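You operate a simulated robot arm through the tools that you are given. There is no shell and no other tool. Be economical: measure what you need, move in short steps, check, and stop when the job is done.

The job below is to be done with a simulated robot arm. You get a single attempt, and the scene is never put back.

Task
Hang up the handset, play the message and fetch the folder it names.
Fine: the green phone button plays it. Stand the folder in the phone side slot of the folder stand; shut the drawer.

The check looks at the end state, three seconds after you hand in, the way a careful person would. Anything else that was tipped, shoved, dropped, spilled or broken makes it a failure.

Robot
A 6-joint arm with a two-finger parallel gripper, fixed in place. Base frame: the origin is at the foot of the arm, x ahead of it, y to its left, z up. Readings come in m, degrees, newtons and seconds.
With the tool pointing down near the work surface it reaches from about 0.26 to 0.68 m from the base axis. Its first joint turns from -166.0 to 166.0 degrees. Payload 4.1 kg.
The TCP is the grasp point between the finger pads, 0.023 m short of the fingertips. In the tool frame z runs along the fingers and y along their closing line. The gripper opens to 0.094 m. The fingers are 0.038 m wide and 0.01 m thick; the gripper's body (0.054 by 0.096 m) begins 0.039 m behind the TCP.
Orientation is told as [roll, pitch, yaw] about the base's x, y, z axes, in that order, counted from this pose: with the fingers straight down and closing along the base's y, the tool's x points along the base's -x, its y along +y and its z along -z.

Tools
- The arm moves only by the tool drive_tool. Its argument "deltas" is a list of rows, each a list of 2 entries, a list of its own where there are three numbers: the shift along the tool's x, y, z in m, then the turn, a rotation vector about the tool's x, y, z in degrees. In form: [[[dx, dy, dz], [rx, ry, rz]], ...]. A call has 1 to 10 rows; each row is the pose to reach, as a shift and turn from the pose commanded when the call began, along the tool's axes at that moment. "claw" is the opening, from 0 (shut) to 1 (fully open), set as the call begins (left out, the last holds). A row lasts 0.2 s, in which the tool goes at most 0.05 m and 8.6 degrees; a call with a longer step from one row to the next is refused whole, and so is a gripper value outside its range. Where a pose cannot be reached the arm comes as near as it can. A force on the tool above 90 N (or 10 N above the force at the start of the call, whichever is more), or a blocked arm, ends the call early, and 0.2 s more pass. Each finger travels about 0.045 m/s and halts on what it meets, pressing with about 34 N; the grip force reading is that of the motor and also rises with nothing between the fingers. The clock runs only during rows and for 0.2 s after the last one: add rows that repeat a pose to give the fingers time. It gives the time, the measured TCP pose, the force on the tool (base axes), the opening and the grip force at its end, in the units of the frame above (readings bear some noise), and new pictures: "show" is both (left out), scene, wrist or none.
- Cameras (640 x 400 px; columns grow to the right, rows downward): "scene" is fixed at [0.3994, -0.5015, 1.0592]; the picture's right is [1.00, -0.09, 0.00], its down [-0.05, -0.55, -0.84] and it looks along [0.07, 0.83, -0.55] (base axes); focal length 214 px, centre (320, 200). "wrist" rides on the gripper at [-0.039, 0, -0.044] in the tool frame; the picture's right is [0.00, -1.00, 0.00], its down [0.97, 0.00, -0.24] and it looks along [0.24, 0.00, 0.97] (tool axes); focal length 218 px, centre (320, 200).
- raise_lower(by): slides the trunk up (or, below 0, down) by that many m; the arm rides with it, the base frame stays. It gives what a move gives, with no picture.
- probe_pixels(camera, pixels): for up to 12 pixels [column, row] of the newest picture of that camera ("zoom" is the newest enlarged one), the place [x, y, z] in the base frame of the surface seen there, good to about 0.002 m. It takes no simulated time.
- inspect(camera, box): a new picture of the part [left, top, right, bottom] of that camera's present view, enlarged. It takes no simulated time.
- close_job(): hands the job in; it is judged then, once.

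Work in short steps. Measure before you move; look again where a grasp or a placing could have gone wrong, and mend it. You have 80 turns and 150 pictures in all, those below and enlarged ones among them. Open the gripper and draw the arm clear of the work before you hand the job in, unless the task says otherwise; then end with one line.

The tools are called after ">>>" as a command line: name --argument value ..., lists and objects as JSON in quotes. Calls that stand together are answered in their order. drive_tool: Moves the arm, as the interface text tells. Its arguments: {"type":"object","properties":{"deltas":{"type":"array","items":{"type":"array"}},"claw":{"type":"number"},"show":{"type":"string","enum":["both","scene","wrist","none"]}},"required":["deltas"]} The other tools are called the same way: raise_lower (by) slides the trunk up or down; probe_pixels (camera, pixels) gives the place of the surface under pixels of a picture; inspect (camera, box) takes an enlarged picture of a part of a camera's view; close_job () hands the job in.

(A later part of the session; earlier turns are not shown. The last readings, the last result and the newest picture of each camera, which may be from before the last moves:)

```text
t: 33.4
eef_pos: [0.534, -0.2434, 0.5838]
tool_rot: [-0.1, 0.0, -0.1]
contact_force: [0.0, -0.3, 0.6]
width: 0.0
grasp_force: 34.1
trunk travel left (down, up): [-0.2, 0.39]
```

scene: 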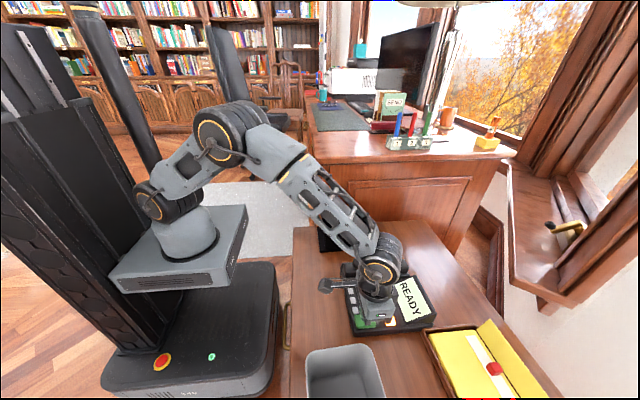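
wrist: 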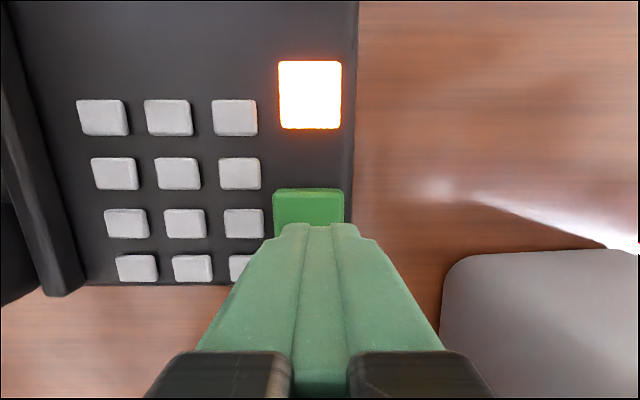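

The tips are above the green button. I press about 5 mm past contact, and lift again.

>>> drive_tool --deltas '[[[0, 0, 0.015], [0, 0, 0]], [[0, 0, 0.02], [0, 0, 0]], [[0, 0, 0.024], [0, 0, 0]], [[0, 0, 0.027], [0, 0, 0]], [[0, 0, 0.027], [0, 0, 0]], [[0, 0, 0.01], [0, 0, 0]], [[0, 0, -0.03], [0, 0, 0]], [[0, 0, -0.07], [0, 0, 0]]]'

>>> inspect --camera "scene" --box '[335, 250, 445, 340]'

```text
t: 35.2
eef_pos: [0.5344, -0.2433, 0.6519]
tool_rot: [-0.1, 0.1, 0.0]
contact_force: [-0.5, 0.5, 0.2]
width: 0.0
grasp_force: 34.0
trunk travel left (down, up): [-0.2, 0.39]
```

scene: 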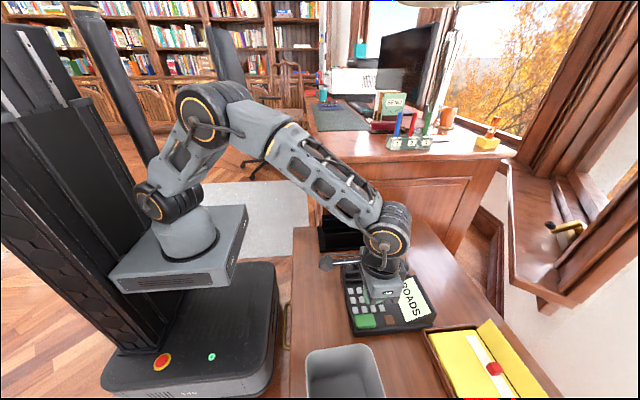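
wrist: 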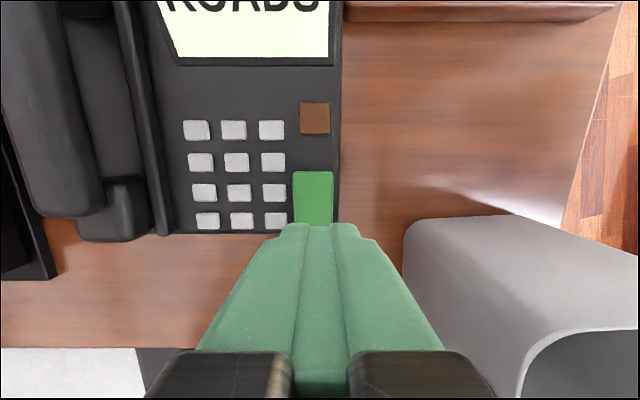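

```text
4.44 times, centred on (390, 295) of scene
```

zoom: 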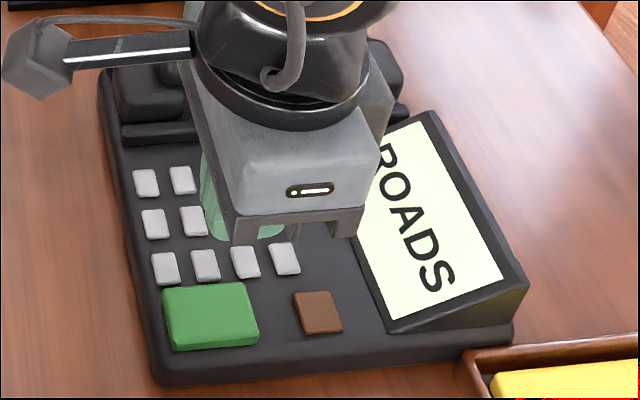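

The display now reads "ROADS", so the folder is ROADS, presumably in the FILES drawer. I lift and swing toward the desk's drawer side.

>>> drive_tool --deltas '[[[0, 0, -0.045], [0, 0, 0]], [[0.01, 0, -0.09], [0, 0, 0]], [[0.03, 0.02, -0.13], [0, 0, 0]], [[0.055, 0.055, -0.15], [0, 0, 0]], [[0.08, 0.095, -0.16], [0, -5, 0]], [[0.1, 0.135, -0.17], [0, -12, 0]], [[0.12, 0.178, -0.18], [0, -20, 0]], [[0.14, 0.22, -0.19], [0, -28, 0]], [[0.16, 0.262, -0.2], [0, -36, 0]], [[0.18, 0.305, -0.2], [0, -44, 0]]]' --claw 0.3 --show "none"

```text
t: 37.4
eef_pos: [0.3606, 0.0607, 0.8218]
tool_rot: [-2.7, -38.5, 1.3]
contact_force: [0.3, 0.0, 0.0]
width: 0.0283
grasp_force: 0.2
trunk travel left (down, up): [-0.2, 0.39]
```

I continue to about (0.20, 0.42, 0.85) with more forward pitch.

>>> drive_tool --deltas '[[[0.01, 0.04, -0.015], [0, 0, 0]], [[0.022, 0.08, -0.03], [0, 0, 0]], [[0.034, 0.12, -0.046], [0, -4, 0]], [[0.046, 0.16, -0.062], [0, -10, 0]], [[0.058, 0.2, -0.08], [0, -16, 0]], [[0.07, 0.24, -0.098], [0, -22, 0]], [[0.082, 0.28, -0.115], [0, -28, 0]], [[0.094, 0.32, -0.133], [0, -34, 0]], [[0.094, 0.36, -0.133], [0, -40, 0]], [[0.094, 0.36, -0.133], [0, -40, 0]]]'

```text
t: 39.6
eef_pos: [0.1935, 0.4207, 0.8817]
tool_rot: [-1.0, -84.1, 1.2]
contact_force: [0.9, 0.2, -0.1]
width: 0.0283
grasp_force: 0.1
trunk travel left (down, up): [-0.2, 0.39]
```

scene: 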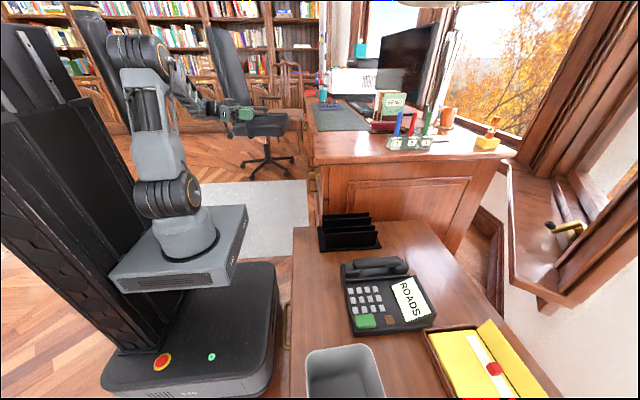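
wrist: 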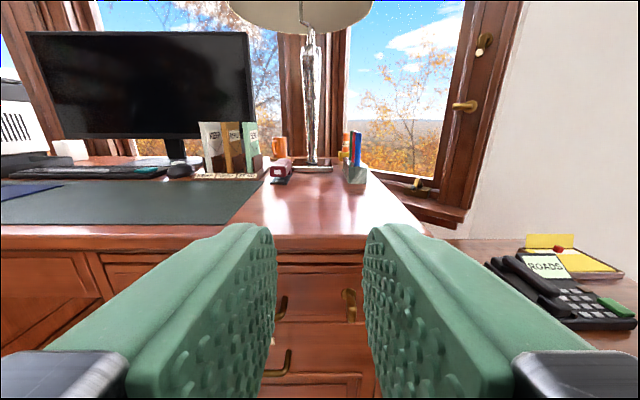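

Good front view. I drop 0.15 m to see the drawers' fronts.

>>> drive_tool --deltas '[[[0.04, 0, 0], [0, 0, 0]], [[0.08, 0, 0], [0, 0, 0]], [[0.12, 0, 0], [0, 0, 0]], [[0.16, 0, 0], [0, 0, 0]], [[0.16, 0, 0], [0, 0, 0]]]' --claw 0.9 --show "wrist"

```text
t: 40.8
eef_pos: [0.1767, 0.4233, 0.72]
tool_rot: [-1.4, -83.9, 1.5]
contact_force: [0.8, -0.1, 0.0]
width: 0.0846
grasp_force: 0.0
trunk travel left (down, up): [-0.2, 0.39]
```

wrist: 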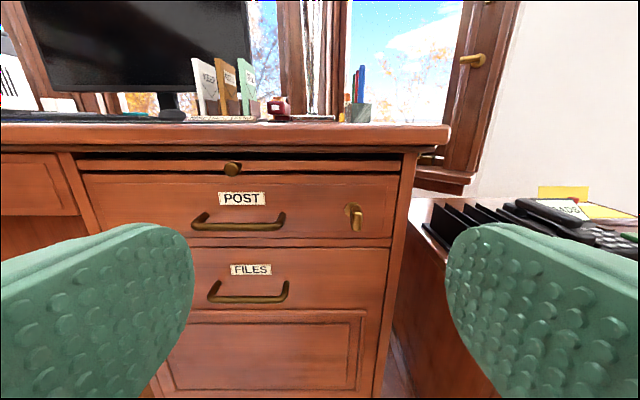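

POST and FILES drawers visible; there's a brass latch at (354,215). I enlarge and probe the handles.

>>> inspect --camera "wrist" --box '[180, 150, 400, 320]'

>>> probe_pixels --camera "wrist" --pixels '[[211, 296], [248, 298], [284, 292], [212, 286], [286, 285], [250, 270], [197, 226], [240, 227], [283, 222], [354, 210], [355, 225], [250, 310]]'

>>> inspect --camera "wrist" --box '[330, 190, 380, 240]'

```text
2.35 times, centred on (290, 235) of wrist
```

zoom: 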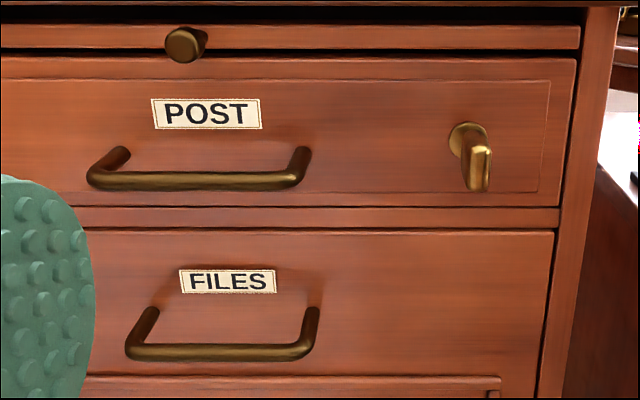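

```text
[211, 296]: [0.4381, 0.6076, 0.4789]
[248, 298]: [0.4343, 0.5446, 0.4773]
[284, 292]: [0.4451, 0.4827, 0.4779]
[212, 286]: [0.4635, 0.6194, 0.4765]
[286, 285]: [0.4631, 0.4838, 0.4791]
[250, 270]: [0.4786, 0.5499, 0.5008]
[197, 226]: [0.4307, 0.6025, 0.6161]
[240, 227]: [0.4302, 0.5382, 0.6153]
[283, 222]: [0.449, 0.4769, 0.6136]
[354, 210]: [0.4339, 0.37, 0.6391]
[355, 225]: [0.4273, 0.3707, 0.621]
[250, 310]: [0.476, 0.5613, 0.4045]
```

```text
8.00 times, centred on (355, 215) of wrist
```

zoom: 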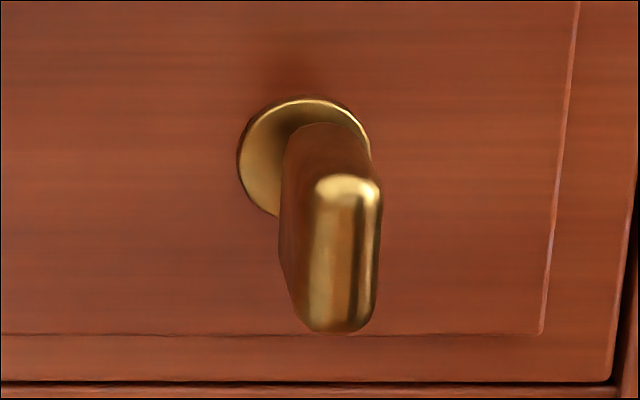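

FILES bar: y 0.49–0.61, x≈0.436, z≈0.478. I'll grip it with fingers pointing forward, closing vertically. First I go in front of it and level the pitch.

>>> drive_tool --deltas '[[[0.035, 0.015, 0.005], [0, -3, 0]], [[0.07, 0.03, 0.01], [0, -6, 0]], [[0.105, 0.05, 0.015], [0, -6, 0]], [[0.14, 0.07, 0.02], [0, -6, 0]], [[0.175, 0.09, 0.025], [0, -6, 0]], [[0.21, 0.11, 0.035], [0, -6, 0]], [[0.242, 0.12, 0.05], [0, -6, 0]], [[0.242, 0.12, 0.05], [0, -6, 0]]]' --show "wrist"

```text
t: 42.6
eef_pos: [0.2029, 0.5414, 0.4775]
tool_rot: [-88.7, -89.8, 88.5]
contact_force: [0.6, -0.1, 0.7]
width: 0.0844
grasp_force: 0.0
trunk travel left (down, up): [-0.2, 0.39]
```

wrist: 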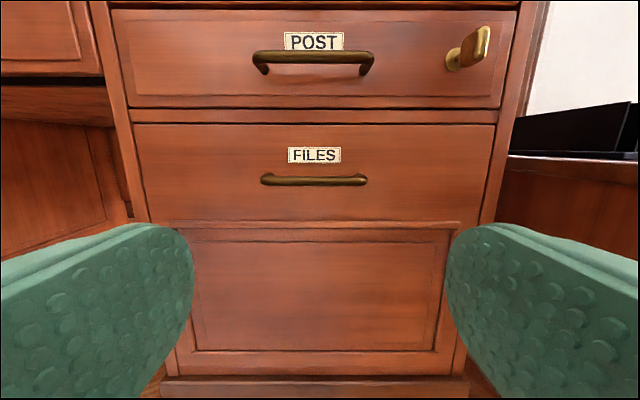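

Well aligned (handle at (314,180)). Now I roll the tool about its axis by 80°.

>>> drive_tool --deltas '[[[0, 0, 0], [0, 0, 8]], [[0, 0, 0], [0, 0, 16]], [[0, 0, 0], [0, 0, 24]], [[0, 0, 0], [0, 0, 32]], [[0, 0, 0], [0, 0, 40]], [[0, 0, 0], [0, 0, 48]], [[0, 0, 0], [0, 0, 56]], [[0, 0, 0], [0, 0, 64]], [[0, 0, 0], [0, 0, 72]], [[0, 0, 0], [0, 0, 80]]]' --claw 0.6 --show "none"

>>> drive_tool --deltas '[[[0, 0, 0], [0, 0, 5]], [[0, 0, 0.04], [0, 0, 10]], [[0, 0, 0.08], [0, 0, 10]], [[0, 0, 0.12], [0, 0, 10]], [[0, 0, 0.12], [0, 0, 10]]]' --show "both"

```text
t: 44.8
eef_pos: [0.1995, 0.5675, 0.4586]
tool_rot: [92.3, -37.8, -90.9]
contact_force: [0.1, 0.2, 0.5]
width: 0.0566
grasp_force: 0.0
out of reach, approached as far as the arm can: row 4, 5, 6, 7, 8, 9, 10
trunk travel left (down, up): [-0.2, 0.39]
```

```text
t: 46.0
eef_pos: [0.3181, 0.567, 0.4503]
tool_rot: [89.0, -38.0, -87.6]
contact_force: [0.4, -0.1, 0.1]
width: 0.0565
grasp_force: 0.0
out of reach, approached as far as the arm can: row 1, 2, 3, 4, 5
trunk travel left (down, up): [-0.2, 0.39]
```

scene: 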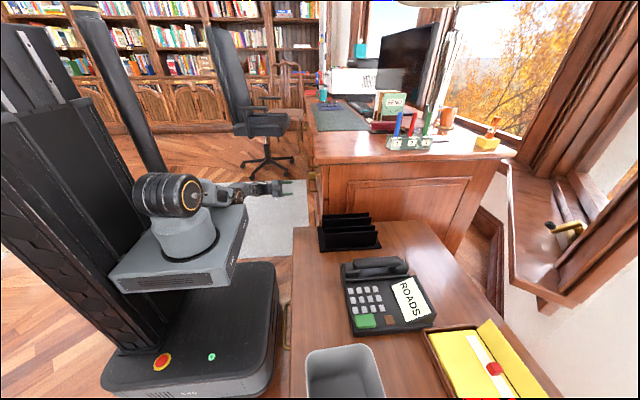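
wrist: 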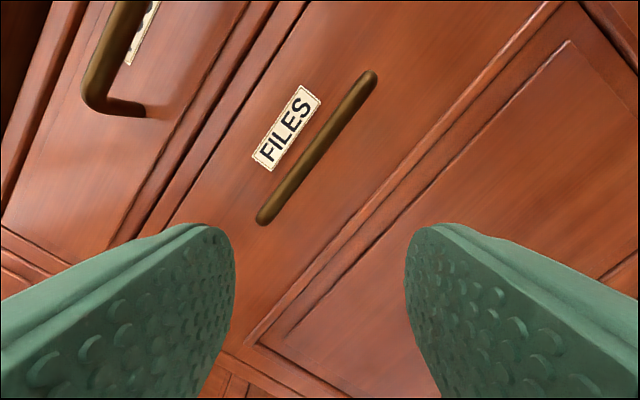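

Roll stalls at about 52° in this direction. I back off and roll the other way.

>>> drive_tool --deltas '[[[0, 0, -0.04], [0, 0, 0]], [[0, 0, -0.08], [0, 0, -8]], [[0, 0, -0.1], [0, 0, -16]], [[0, 0, -0.1], [0, 0, -24]], [[0, 0, -0.1], [0, 0, -32]], [[0, 0, -0.1], [0, 0, -40]], [[0, 0, -0.1], [0, 0, -48]], [[0, 0, -0.1], [0, 0, -56]], [[0, 0, -0.1], [0, 0, -64]], [[0, 0, -0.1], [0, 0, -72]]]' --show "none"

>>> drive_tool --deltas '[[[0, 0, 0], [0, 0, -8]], [[0, 0, 0], [0, 0, -16]], [[0, 0, 0], [0, 0, -24]], [[0, 0, 0], [0, 0, -32]], [[0, 0, 0], [0, 0, -40]], [[0, 0, 0], [0, 0, -48]], [[0, 0, 0], [0, 0, -56]], [[0, 0, 0], [0, 0, -64]], [[0, 0, 0], [0, 0, -70]], [[0, 0, 0], [0, 0, -70]]]' --show "wrist"

```text
t: 48.2
eef_pos: [0.2177, 0.5721, 0.4501]
tool_rot: [-87.8, -69.8, 89.5]
contact_force: [0.7, 0.3, 0.7]
width: 0.0566
grasp_force: 0.1
out of reach, approached as far as the arm can: row 1, 2, 3, 4, 5, 6, 7, 8, 9, 10
trunk travel left (down, up): [-0.2, 0.39]
```

```text
t: 50.4
eef_pos: [0.2181, 0.5733, 0.4496]
tool_rot: [-89.2, 0.2, 91.8]
contact_force: [-0.7, 0.7, -0.2]
width: 0.0568
grasp_force: 0.1
trunk travel left (down, up): [-0.2, 0.39]
```

wrist: 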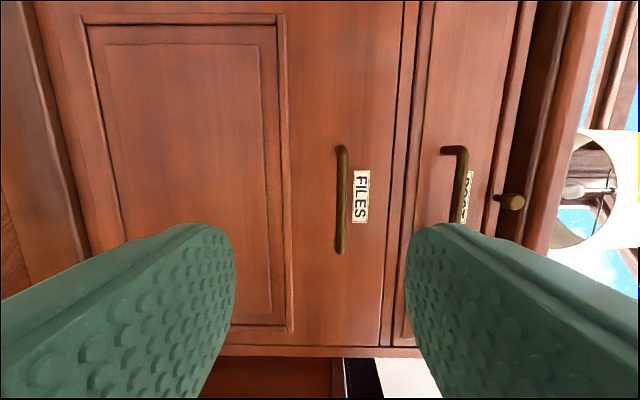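

Now the roll is exactly -90 with the handle vertical in the image at (341,200). I centre on z 0.478, y 0.547 and approach.

>>> drive_tool --deltas '[[[0.013, -0.015, 0.03], [0, 0, 0]], [[0.026, -0.029, 0.06], [0, 0, 0]], [[0.026, -0.029, 0.1], [0, 0, 0]], [[0.026, -0.029, 0.14], [0, 0, 0]], [[0.026, -0.029, 0.14], [0, 0, 0]]]' --show "wrist"

```text
t: 51.6
eef_pos: [0.3605, 0.5596, 0.4622]
tool_rot: [-89.3, 0.4, 91.6]
contact_force: [0.2, 1.2, -1.3]
width: 0.0564
grasp_force: 0.0
out of reach, approached as far as the arm can: row 1, 2, 3, 4, 5
trunk travel left (down, up): [-0.2, 0.39]
```

wrist: 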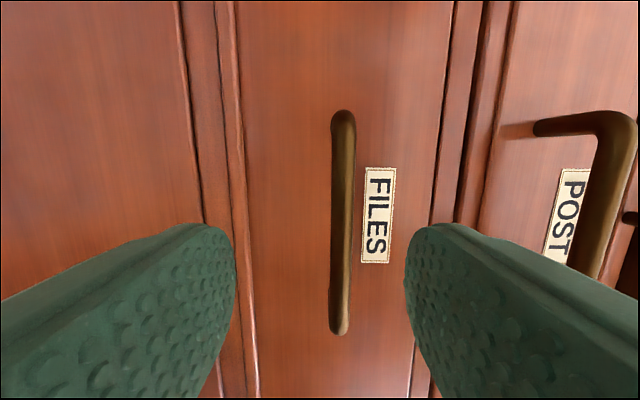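

The pose is limited a bit low (z 0.462). I raise the trunk 0.016 to centre the bar instead.

>>> raise_lower --by 0.016

>>> drive_tool --deltas '[[[0, 0, 0.03], [0, 0, 0]], [[0, 0, 0.055], [0, 0, 0]], [[0, 0, 0.075], [0, 0, 0]], [[0, 0, 0.075], [0, 0, 0]]]' --show "wrist"

```text
t: 52.2
eef_pos: [0.3609, 0.5603, 0.4793]
tool_rot: [-89.2, 0.2, 91.6]
contact_force: [-0.3, 0.8, -0.6]
width: 0.0565
grasp_force: 0.1
trunk travel left (down, up): [-0.216, 0.374]
```

```text
t: 53.2
eef_pos: [0.4318, 0.5534, 0.4863]
tool_rot: [-89.3, 0.1, 91.6]
contact_force: [-0.3, 0.4, 0.0]
width: 0.0564
grasp_force: 0.1
out of reach, approached as far as the arm can: row 2, 3, 4
trunk travel left (down, up): [-0.216, 0.374]
```

wrist: 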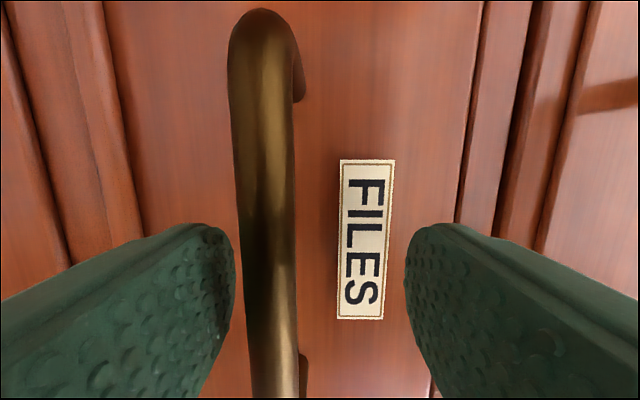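

The bar is ~9 mm below the pad centre (column 270). I lower the trunk 8 mm and close.

>>> raise_lower --by -0.008

>>> drive_tool --deltas '[[[0, 0, 0], [0, 0, 0]], [[0, 0, 0], [0, 0, 0]], [[0, 0, 0], [0, 0, 0]], [[0, 0, 0], [0, 0, 0]], [[0, 0, 0], [0, 0, 0]]]' --claw 0 --show "wrist"

```text
t: 53.8
eef_pos: [0.4312, 0.5524, 0.4767]
tool_rot: [-89.2, 0.3, 91.6]
contact_force: [-1.0, -0.1, -0.2]
width: 0.0565
grasp_force: 0.0
trunk travel left (down, up): [-0.208, 0.382]
```

```text
t: 55.0
eef_pos: [0.4301, 0.5527, 0.4724]
tool_rot: [-89.0, 0.4, 91.7]
contact_force: [-0.8, -0.9, -25.0]
width: 0.0129
grasp_force: 44.1
trunk travel left (down, up): [-0.208, 0.382]
```

wrist: 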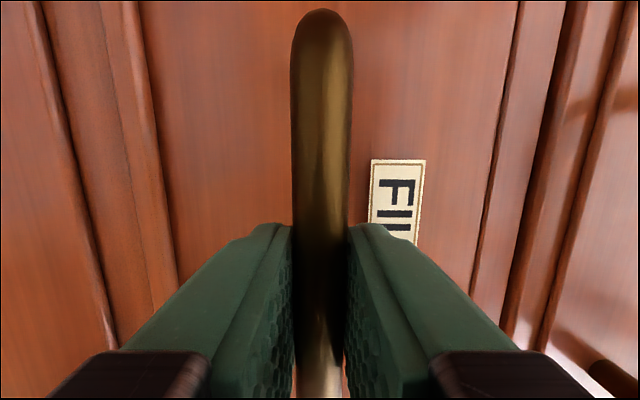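

Gripped (0.0129). I relieve the vertical load by 4 mm and pull back 4 cm to test.

>>> drive_tool --deltas '[[[0, 0.003, 0], [0, 0, 0]], [[0, 0.004, -0.01], [0, 0, 0]], [[-0.0006, 0.004, -0.02], [0, 0, 0]], [[-0.0008, 0.004, -0.03], [0, 0, 0]], [[-0.001, 0.0045, -0.04], [0, 0, 0]], [[-0.001, 0.0045, -0.04], [0, 0, 0]]]' --show "wrist"

```text
t: 56.4
eef_pos: [0.3881, 0.5524, 0.4725]
tool_rot: [-89.3, 0.1, 91.7]
contact_force: [-0.1, -5.6, -2.4]
width: 0.0127
grasp_force: 45.2
out of reach, approached as far as the arm can: row 3
trunk travel left (down, up): [-0.208, 0.382]
```

wrist: 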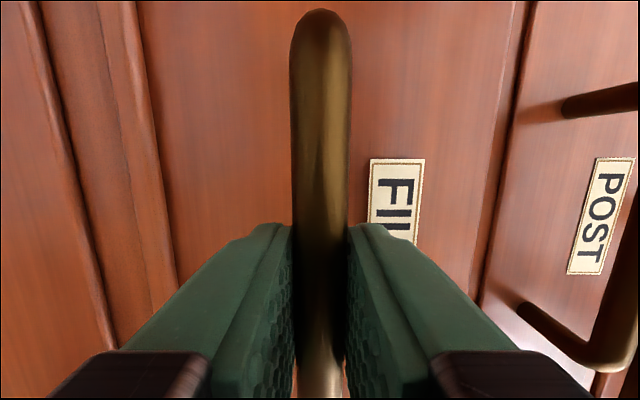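

The FILES drawer slides. I pull another 18 cm.

>>> drive_tool --deltas '[[[-0.0006, 0.0003, -0.02], [0, 0, 0]], [[-0.0011, 0.0006, -0.04], [0, 0, 0]], [[-0.0017, 0.0009, -0.06], [0, 0, 0]], [[-0.0022, 0.0011, -0.08], [0, 0, 0]], [[-0.0028, 0.0014, -0.1], [0, 0, 0]], [[-0.0034, 0.0017, -0.12], [0, 0, 0]], [[-0.0039, 0.002, -0.14], [0, 0, 0]], [[-0.0045, 0.0023, -0.16], [0, 0, 0]], [[-0.005, 0.0025, -0.18], [0, 0, 0]]]'

```text
t: 58.4
eef_pos: [0.2087, 0.552, 0.4723]
tool_rot: [-89.4, 0.1, 91.6]
contact_force: [-4.3, 3.6, -2.5]
width: 0.013
grasp_force: 45.2
trunk travel left (down, up): [-0.208, 0.382]
```

scene: 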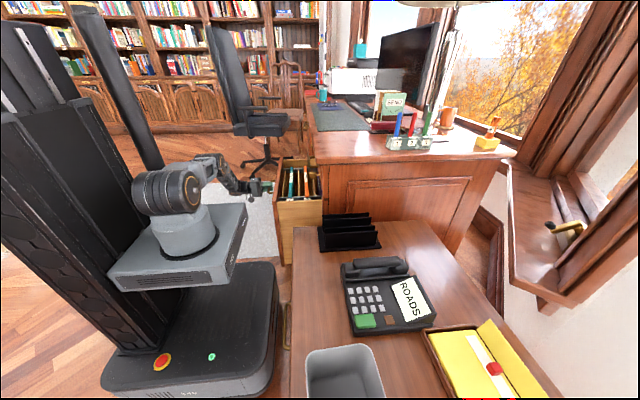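
wrist: 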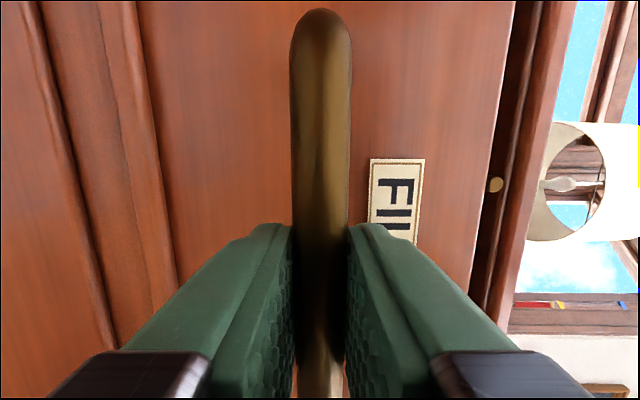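

The drawer is open 22 cm with folders inside. I enlarge it.

>>> inspect --camera "scene" --box '[255, 140, 345, 210]'

```text
5.71 times, centred on (300, 175) of scene
```

zoom: 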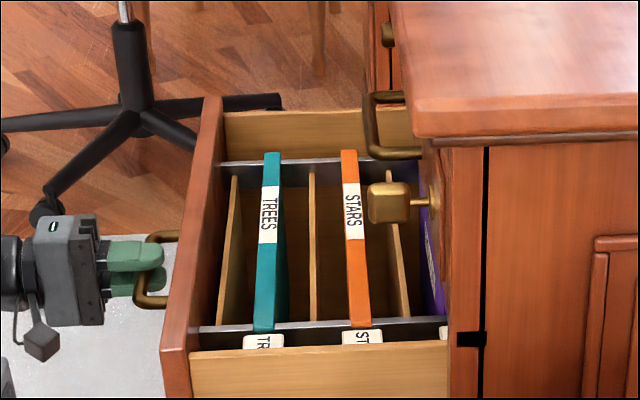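

Teal TREES, orange STARS and a purple one behind. I pull further to see the rest.

>>> drive_tool --deltas '[[[-0.0006, 0.0003, -0.02], [0, 0, 0]], [[-0.0011, 0.0006, -0.04], [0, 0, 0]], [[-0.0017, 0.0009, -0.06], [0, 0, 0]], [[-0.0022, 0.0011, -0.08], [0, 0, 0]], [[-0.0028, 0.0014, -0.1], [0, 0, 0]], [[-0.0034, 0.0017, -0.12], [0, 0, 0]]]' --show "none"

>>> inspect --camera "scene" --box '[235, 140, 345, 215]'

```text
t: 59.8
eef_pos: [0.0877, 0.5532, 0.4724]
tool_rot: [-89.3, 0.1, 91.5]
contact_force: [-3.1, -10.1, 10.5]
width: 0.0128
grasp_force: 44.9
trunk travel left (down, up): [-0.208, 0.382]
```

```text
5.33 times, centred on (290, 178) of scene
```

zoom: 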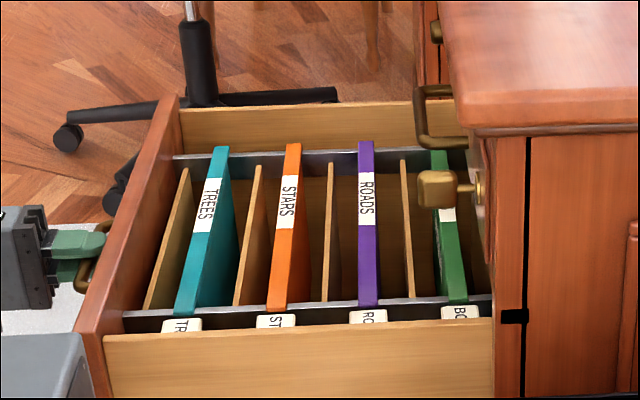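

The purple ROADS folder is accessible. I measure it.

>>> probe_pixels --camera "zoom" --pixels '[[366, 143], [366, 190], [367, 250], [368, 300], [361, 250], [373, 250], [331, 170], [405, 170], [328, 290], [410, 290], [440, 180], [369, 316]]'

>>> probe_pixels --camera "scene" --pixels '[[316, 175], [315, 160]]'

>>> inspect --camera "scene" --box '[285, 155, 335, 205]'

```text
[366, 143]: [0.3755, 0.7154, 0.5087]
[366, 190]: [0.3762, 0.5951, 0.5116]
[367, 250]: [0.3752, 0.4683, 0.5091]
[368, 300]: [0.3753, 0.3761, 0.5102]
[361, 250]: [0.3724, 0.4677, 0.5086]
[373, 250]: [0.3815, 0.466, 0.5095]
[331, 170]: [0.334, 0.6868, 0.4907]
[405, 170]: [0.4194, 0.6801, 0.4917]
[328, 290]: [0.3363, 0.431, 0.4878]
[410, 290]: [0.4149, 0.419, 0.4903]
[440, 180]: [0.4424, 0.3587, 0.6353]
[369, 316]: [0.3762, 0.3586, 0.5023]
```

```text
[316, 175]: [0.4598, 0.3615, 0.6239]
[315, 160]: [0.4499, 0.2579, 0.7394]
```

```text
8.00 times, centred on (310, 180) of scene
```

zoom: 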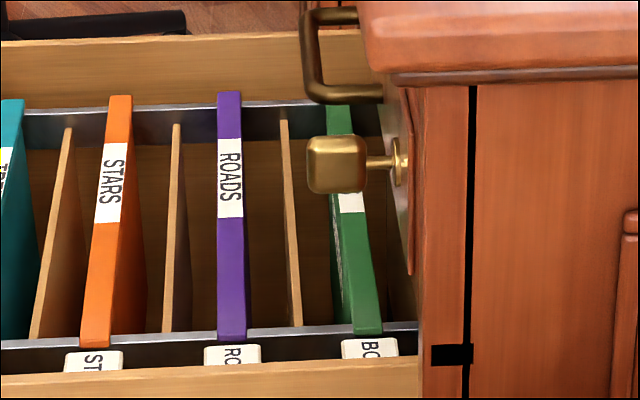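

ROADS: x 0.376, y 0.37–0.72, top z 0.510, but the gripper body would brush the POST handle (x≈0.43). I pull the drawer out another 6 cm.

>>> drive_tool --deltas '[[[-0.0006, 0.0003, -0.015], [0, 0, 0]], [[-0.0009, 0.0005, -0.03], [0, 0, 0]], [[-0.0013, 0.0006, -0.045], [0, 0, 0]], [[-0.0017, 0.0008, -0.06], [0, 0, 0]], [[-0.0017, 0.0008, -0.06], [0, 0, 0]]]' --show "none"

>>> inspect --camera "scene" --box '[225, 140, 335, 215]'

```text
t: 61.0
eef_pos: [0.0321, 0.5491, 0.4745]
tool_rot: [-88.9, 0.4, 92.2]
contact_force: [-3.4, 44.5, -24.7]
width: 0.0128
grasp_force: 44.9
out of reach, approached as far as the arm can: row 4, 5
trunk travel left (down, up): [-0.208, 0.382]
```

```text
5.33 times, centred on (280, 178) of scene
```

zoom: 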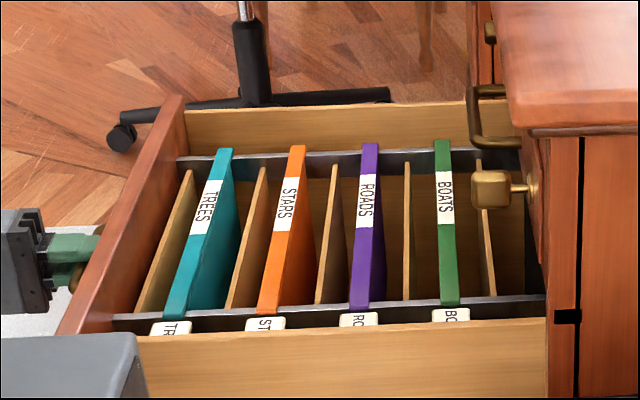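

ROADS is now well clear of the desk front. I release the handle (relaxing the side load) and try backing off.

>>> drive_tool --deltas '[[[0, 0, 0], [0, 0, 0]], [[0, 0, 0], [0, 0, 0]], [[0, 0, 0], [0, 0, 0]], [[0, 0, 0], [0, 0, 0]], [[0, 0, 0], [0, 0, 0]]]' --claw 0.6 --show "wrist"

>>> drive_tool --deltas '[[[-0.01, 0, -0.015], [0, 0, 0]], [[-0.02, 0, -0.03], [0, 0, 0]], [[-0.03, 0, -0.045], [0, 0, 0]], [[-0.03, 0, -0.045], [0, 0, 0]]]' --show "wrist"

```text
t: 62.2
eef_pos: [0.0322, 0.5472, 0.477]
tool_rot: [-89.2, 0.2, 91.6]
contact_force: [-0.4, 0.8, -0.1]
width: 0.0568
grasp_force: 0.0
trunk travel left (down, up): [-0.208, 0.382]
```

wrist: 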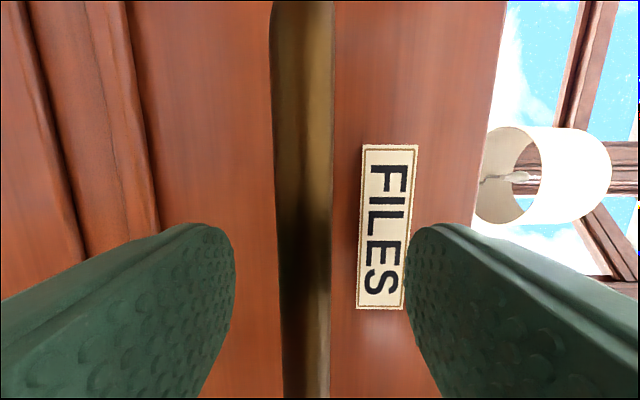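

```text
t: 63.2
eef_pos: [0.0063, 0.5432, 0.4897]
tool_rot: [-89.3, 0.2, 91.6]
contact_force: [-0.1, 0.2, 0.5]
width: 0.0565
grasp_force: 0.1
out of reach, approached as far as the arm can: row 1, 2, 3, 4
trunk travel left (down, up): [-0.208, 0.382]
```

wrist: 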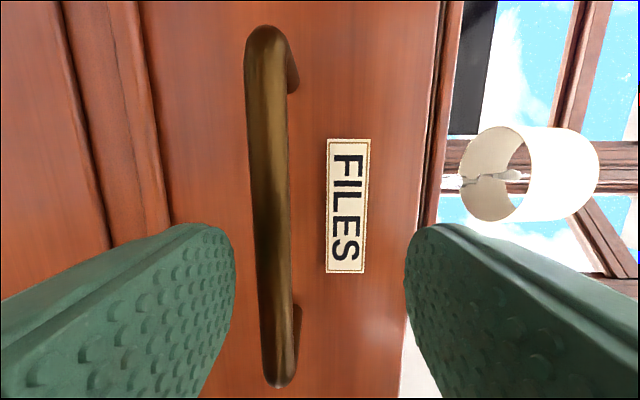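

Fingertips are about level with the bar's front. I back off a bit more.

>>> drive_tool --deltas '[[[0.01, 0.0, -0.02], [0, 0, 0]], [[0.02, 0.0, -0.04], [0, 0, 0]], [[0.02, 0, -0.04], [0, 0, 0]]]' --show "wrist"

```text
t: 64.0
eef_pos: [-0.0322, 0.5224, 0.4911]
tool_rot: [-89.2, 0.2, 91.5]
contact_force: [-0.2, -1.1, -0.3]
width: 0.0565
grasp_force: 0.0
trunk travel left (down, up): [-0.208, 0.382]
```

wrist: 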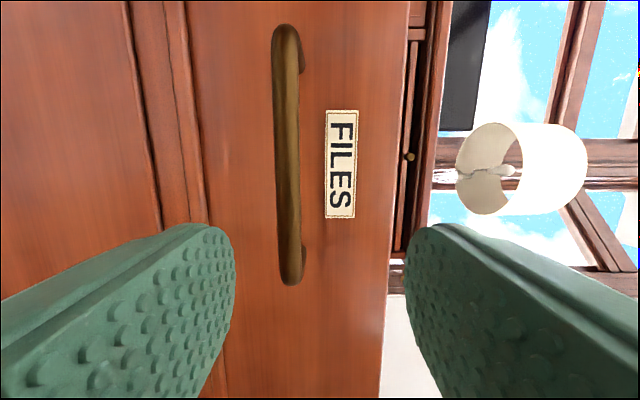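

Clear of the handle. I raise the trunk 0.15 before reorienting the tool downward.

>>> raise_lower --by 0.15

>>> drive_tool --deltas '[[[0, -0.03, 0], [-8, 0, 0]], [[0, -0.06, 0], [-16, 0, 0]], [[0, -0.09, 0.01], [-24, 0, 0]], [[0, -0.1, 0.03], [-32, 0, 0]], [[0, -0.1, 0.06], [-40, 0, 0]], [[0, -0.1, 0.09], [-48, 0, 0]], [[0, -0.1, 0.12], [-56, 0, 0]], [[0, -0.1, 0.15], [-64, 0, 0]], [[0, -0.1, 0.18], [-72, 0, 0]], [[0, -0.1, 0.21], [-80, 0, 0]]]'

```text
t: 65.7
eef_pos: [-0.0332, 0.5229, 0.6408]
tool_rot: [-89.3, 0.2, 91.6]
contact_force: [0.2, 0.1, -0.1]
width: 0.0561
grasp_force: 0.1
trunk travel left (down, up): [-0.358, 0.232]
```

```text
t: 67.9
eef_pos: [0.1782, 0.5272, 0.7396]
tool_rot: [-9.2, 0.2, 91.5]
contact_force: [-0.7, 0.4, -0.9]
width: 0.0564
grasp_force: 0.0
trunk travel left (down, up): [-0.358, 0.232]
```

scene: 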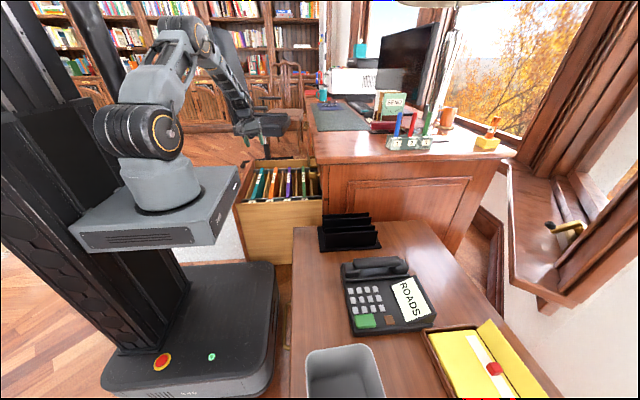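
wrist: 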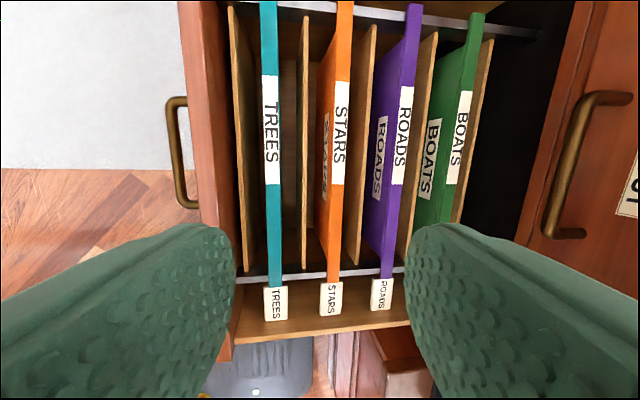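

Good view from above. I probe the ROADS folder and its neighbours.

>>> probe_pixels --camera "wrist" --pixels '[[412, 15], [408, 60], [393, 210], [387, 270], [386, 240], [376, 60], [352, 240], [435, 60], [405, 240], [385, 160], [340, 60], [590, 100]]'

>>> inspect --camera "wrist" --box '[340, 0, 480, 300]'

```text
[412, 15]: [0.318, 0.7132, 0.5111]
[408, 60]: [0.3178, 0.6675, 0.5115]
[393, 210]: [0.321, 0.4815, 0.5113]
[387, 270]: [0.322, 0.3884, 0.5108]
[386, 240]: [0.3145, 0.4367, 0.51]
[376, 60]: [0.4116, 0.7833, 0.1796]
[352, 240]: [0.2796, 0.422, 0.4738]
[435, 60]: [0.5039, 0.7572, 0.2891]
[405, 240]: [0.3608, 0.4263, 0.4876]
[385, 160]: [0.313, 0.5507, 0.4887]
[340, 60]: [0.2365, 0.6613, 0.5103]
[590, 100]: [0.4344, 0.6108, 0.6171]
```

```text
1.33 times, centred on (410, 150) of wrist
```

zoom: 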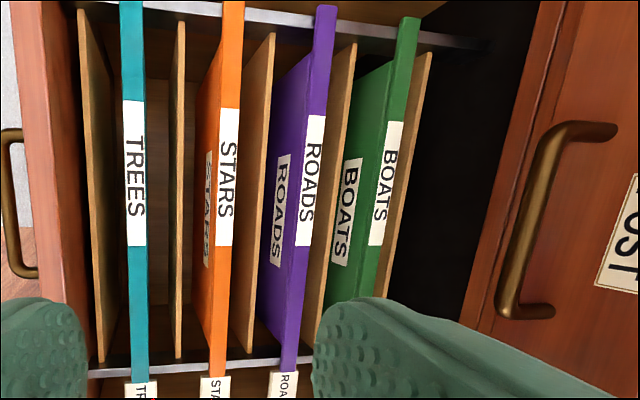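

Folder at x 0.320, y centre 0.545, dividers at x 0.280/0.361. I straighten the tool, narrow the opening to ~4 cm and hover above it.

>>> drive_tool --deltas '[[[-0.004, -0.03, 0.02], [-3, 0, 0.5]], [[-0.008, -0.06, 0.045], [-6, 0, 1]], [[-0.012, -0.09, 0.075], [-9.2, 0, 1.5]], [[-0.018, -0.121, 0.1], [-9.2, 0, 1.5]], [[-0.018, -0.121, 0.141], [-9.2, 0, 1.5]], [[-0.018, -0.121, 0.141], [-9.2, 0, 1.5]]]' --claw 0.43 --show "wrist"

```text
t: 69.3
eef_pos: [0.3191, 0.5495, 0.617]
tool_rot: [0.0, 0.1, 90.2]
contact_force: [-0.1, 0.7, -0.2]
width: 0.0404
grasp_force: 0.1
trunk travel left (down, up): [-0.358, 0.232]
```

wrist: 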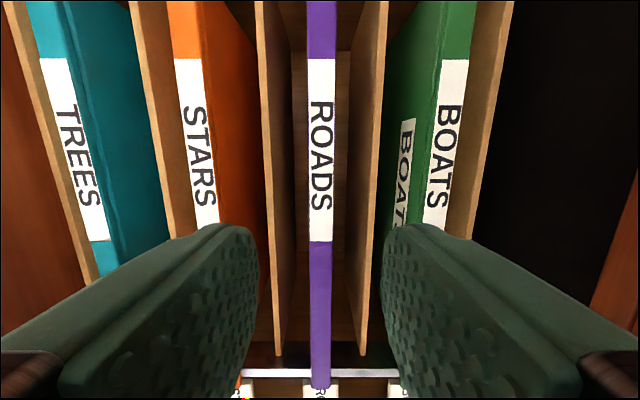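

Well aligned on the purple folder. I descend 0.13 m around its top edge.

>>> drive_tool --deltas '[[[0.002, 0, 0.035], [0, 0, 0]], [[0.004, 0, 0.07], [0, 0, 0]], [[0.0045, 0, 0.1], [0, 0, 0]], [[0.0045, 0, 0.13], [0, 0, 0]], [[0.0045, 0, 0.13], [0, 0, 0]]]' --show "wrist"

```text
t: 70.5
eef_pos: [0.3183, 0.5404, 0.4912]
tool_rot: [-0.1, 0.1, 90.1]
contact_force: [0.0, 0.5, 0.1]
width: 0.0402
grasp_force: 0.0
out of reach, approached as far as the arm can: row 4, 5
trunk travel left (down, up): [-0.358, 0.232]
```

wrist: 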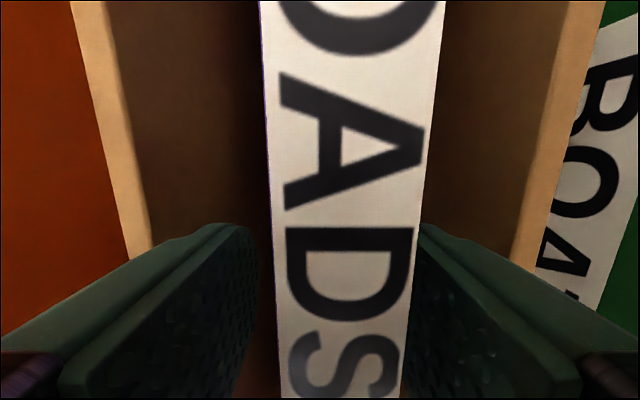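

Fingers straddle the folder (slightly right of centre); I shift 3 mm and close.

>>> drive_tool --deltas '[[[0, -0.004, 0], [0, 0, 0]], [[0, -0.004, 0], [0, 0, 0]], [[0, -0.004, 0], [0, 0, 0]], [[0, -0.004, 0], [0, 0, 0]], [[0, -0.004, 0], [0, 0, 0]], [[0, -0.004, 0], [0, 0, 0]]]' --claw 0 --show "none"

>>> drive_tool --deltas '[[[0, 0, -0.005], [0, 0, 0]], [[0, 0, -0.01], [0, 0, 0]], [[0, 0, -0.017], [0, 0, 0]], [[0, 0, -0.025], [0, 0, 0]], [[0, 0, -0.035], [0, 0, 0]], [[0, 0, -0.045], [0, 0, 0]]]' --show "both"

```text
t: 71.9
eef_pos: [0.3214, 0.5388, 0.4925]
tool_rot: [-0.3, 0.0, 90.1]
contact_force: [0.5, -0.3, -0.8]
width: 0.0177
grasp_force: 34.2
trunk travel left (down, up): [-0.358, 0.232]
```

```text
t: 73.3
eef_pos: [0.325, 0.5488, 0.5248]
tool_rot: [-0.1, 0.2, 90.1]
contact_force: [-0.4, 0.6, -1.8]
width: 0.0178
grasp_force: 33.6
out of reach, approached as far as the arm can: row 3, 4, 5, 6
trunk travel left (down, up): [-0.358, 0.232]
```

scene: 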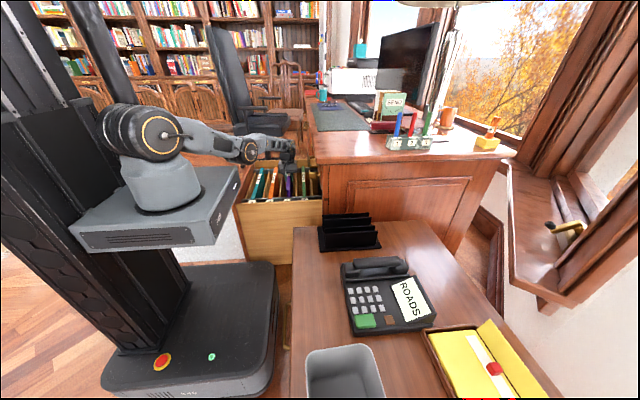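
wrist: 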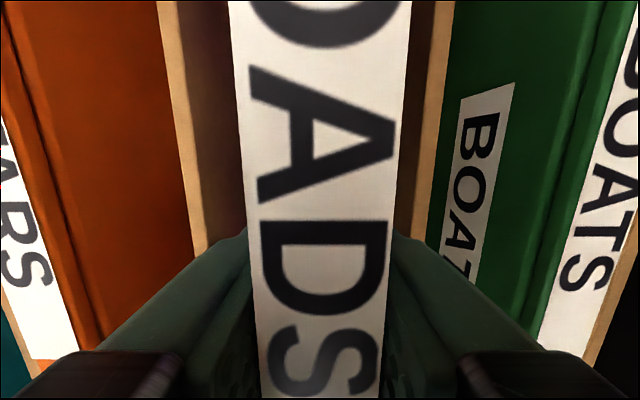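

The folder is held and rising. I use the trunk to lift it straight up 0.2 m.

>>> raise_lower --by 0.2

>>> inspect --camera "scene" --box '[200, 70, 380, 210]'

```text
t: 75.5
eef_pos: [0.324, 0.5498, 0.7245]
tool_rot: [0.0, 0.2, 90.2]
contact_force: [0.3, 0.1, -2.0]
width: 0.0178
grasp_force: 34.5
trunk travel left (down, up): [-0.558, 0.032]
```

```text
2.86 times, centred on (290, 140) of scene
```

zoom: 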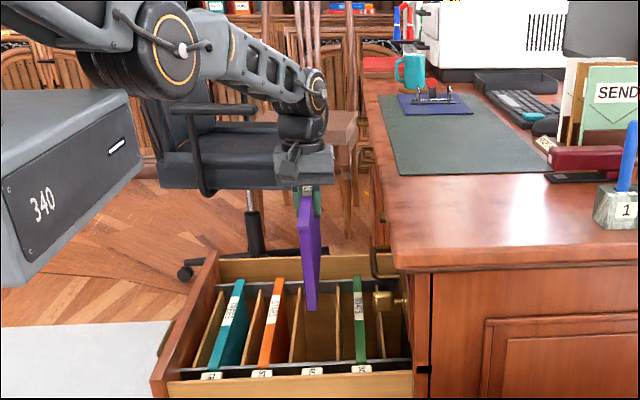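

The folder is out of the drawer. I probe its corners.

>>> probe_pixels --camera "zoom" --pixels '[[310, 305], [304, 225], [301, 200], [311, 270], [317, 250], [307, 308]]'

```text
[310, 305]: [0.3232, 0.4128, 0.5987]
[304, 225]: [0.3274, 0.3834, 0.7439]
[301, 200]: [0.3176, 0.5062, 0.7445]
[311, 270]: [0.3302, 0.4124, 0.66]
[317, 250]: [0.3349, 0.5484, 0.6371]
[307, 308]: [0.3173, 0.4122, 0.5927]
```

Folder: top hooks ~0.35 wide, body ~0.27 wide and ~0.155 high, bottom now z≈0.592. I carry it in -y, rising 5 cm; I also probe the stand.

>>> drive_tool --deltas '[[[0.02, 0, -0.01], [0, 0, 0]], [[0.06, 0, -0.02], [0, 0, 0]], [[0.1, 0, -0.03], [0, 0, 0]], [[0.14, 0, -0.04], [0, 0, 0]], [[0.18, 0, -0.05], [0, 0, 0]], [[0.22, 0, -0.05], [0, 0, 0]], [[0.26, -0.01, -0.05], [0, 0, 0]], [[0.3, -0.02, -0.05], [0, 0, 0]], [[0.34, -0.03, -0.05], [0, 0, 0]], [[0.36, -0.03, -0.05], [0, 0, 0]]]'

>>> inspect --camera "scene" --box '[310, 205, 390, 255]'

>>> probe_pixels --camera "zoom" --pixels '[[126, 234], [538, 210], [126, 338], [520, 320], [320, 220], [320, 186], [110, 118], [485, 100], [570, 345], [80, 365]]'

```text
t: 77.7
eef_pos: [0.3868, 0.5166, 0.6887]
tool_rot: [-3.4, -3.7, 99.9]
contact_force: [-0.3, -0.4, -2.6]
width: 0.0178
grasp_force: 33.9
out of reach, approached as far as the arm can: row 1, 2, 3, 4, 5, 6, 7, 8, 9, 10
trunk travel left (down, up): [-0.558, 0.032]
stopped in row 10: the arm was blocked; the commanded pose is now the measured one
```

scene: 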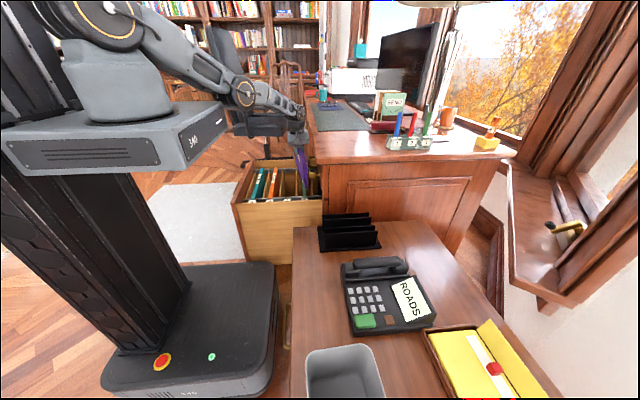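
wrist: 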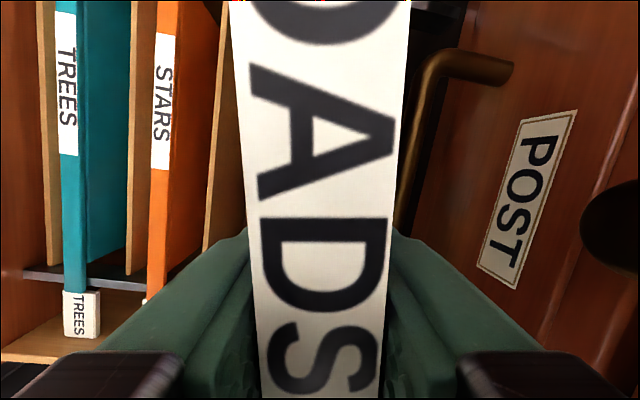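

```text
8.00 times, centred on (350, 230) of scene
```

zoom: 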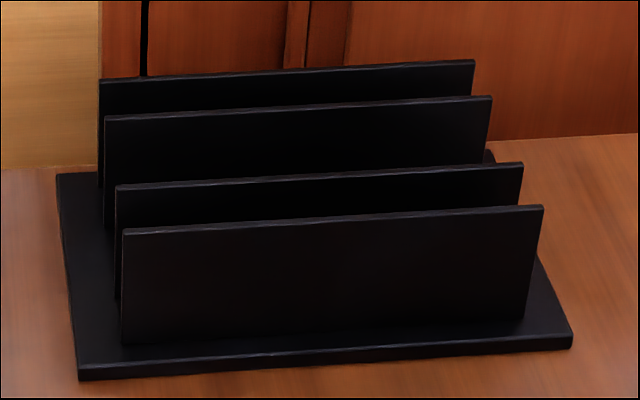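

```text
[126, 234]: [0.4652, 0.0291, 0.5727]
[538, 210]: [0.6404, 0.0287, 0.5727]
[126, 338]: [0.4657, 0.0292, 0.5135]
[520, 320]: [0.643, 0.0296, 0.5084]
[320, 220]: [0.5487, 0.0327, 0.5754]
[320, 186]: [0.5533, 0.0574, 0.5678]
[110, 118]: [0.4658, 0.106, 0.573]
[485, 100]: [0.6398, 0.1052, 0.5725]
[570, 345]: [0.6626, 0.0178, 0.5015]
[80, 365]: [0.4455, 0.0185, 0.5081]
```

The arm hit a joint limit (it needs the yaw to follow), drifting toward the desk with nothing touching. I go back in -x with the tool straightened and yaw reduced to about 80.

>>> drive_tool --deltas '[[[-0.007, 0.02, 0], [-1, 1, 4]], [[-0.014, 0.04, -0.005], [-2, 2, 8]], [[-0.024, 0.06, -0.015], [-3.4, 3.7, 13]], [[-0.0335, 0.0754, -0.025], [-3.4, 3.7, 18]], [[-0.0335, 0.0754, -0.04], [-3.4, 3.7, 20]], [[-0.0335, 0.0754, -0.04], [-3.4, 3.7, 20]]]'

```text
t: 79.1
eef_pos: [0.3029, 0.5337, 0.725]
tool_rot: [0.8, -0.3, 79.7]
contact_force: [-0.2, 0.5, -2.1]
width: 0.0178
grasp_force: 34.5
trunk travel left (down, up): [-0.558, 0.032]
```

scene: 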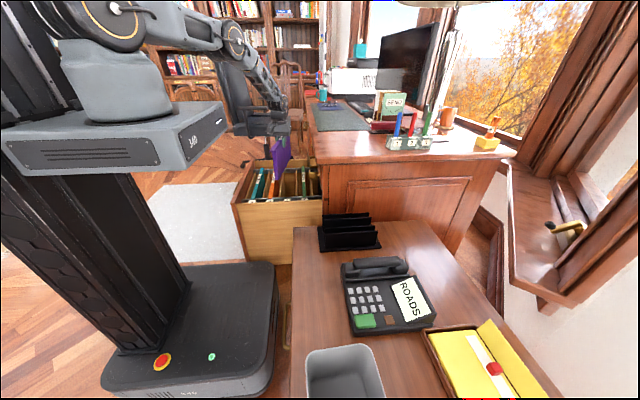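
wrist: 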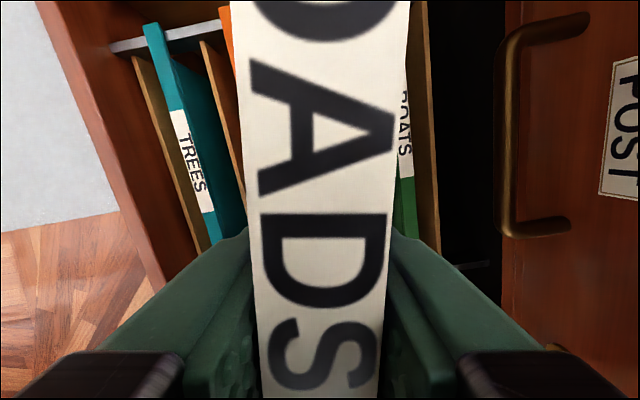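

Back inside limits. I carry it -y while turning the yaw along with the arm, rising 4 cm.

>>> drive_tool --deltas '[[[0.025, -0.004, -0.01], [0, 0, 5]], [[0.06, -0.009, -0.02], [0, 0, 10]], [[0.096, -0.015, -0.03], [0, 0, 15]], [[0.1325, -0.0203, -0.04], [0, 0, 20]], [[0.17, -0.022, -0.04], [0, 0, 21]], [[0.208, -0.024, -0.04], [0, 0, 22]], [[0.246, -0.025, -0.04], [0, 0, 24]], [[0.2837, -0.0267, -0.04], [0, 0, 25]], [[0.2837, -0.0267, -0.04], [0, 0, 25]]]' --show "scene"

```text
t: 81.1
eef_pos: [0.2825, 0.2503, 0.7605]
tool_rot: [0.8, 0.0, 54.7]
contact_force: [0.8, 0.8, -2.2]
width: 0.018
grasp_force: 34.0
trunk travel left (down, up): [-0.558, 0.032]
```

scene: 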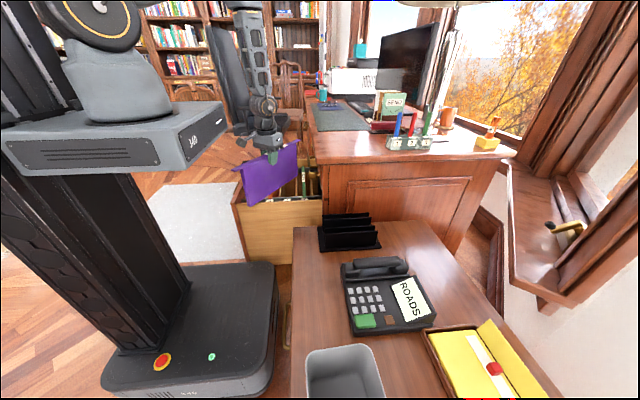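

Good. I continue round to (0.42, 0.045) turning the folder to yaw 0.

>>> drive_tool --deltas '[[[0.024, -0.022, 0], [0, 0, 2]], [[0.048, -0.044, 0], [0, 0, 5]], [[0.072, -0.066, 0], [0, 0, 8]], [[0.0965, -0.089, 0], [0, 0, 10]], [[0.11, -0.11, 0], [0, 0, 16]], [[0.123, -0.132, 0], [0, 0, 23]], [[0.1365, -0.1537, 0], [0, 0, 30]], [[0.12, -0.179, 0], [0, 0, 38]], [[0.105, -0.205, 0], [0, 0, 46]], [[0.089, -0.2303, 0], [0, 0, 54.5]]]' --show "scene"

```text
t: 83.3
eef_pos: [0.3921, 0.0512, 0.7583]
tool_rot: [3.7, -0.6, 2.8]
contact_force: [-0.9, -0.6, -2.3]
width: 0.0176
grasp_force: 34.0
out of reach, approached as far as the arm can: row 1, 2, 3, 4, 5, 6, 7, 9, 10
trunk travel left (down, up): [-0.558, 0.032]
```

scene: 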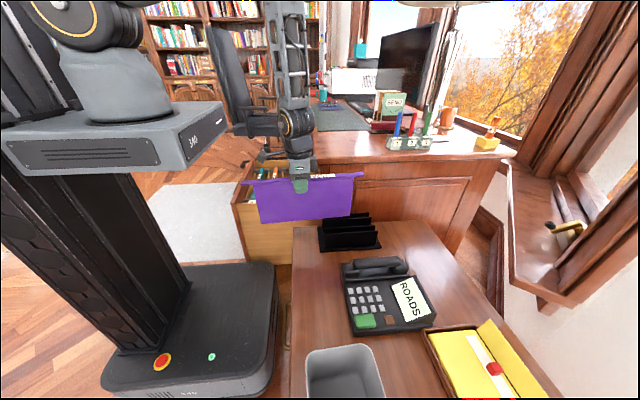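

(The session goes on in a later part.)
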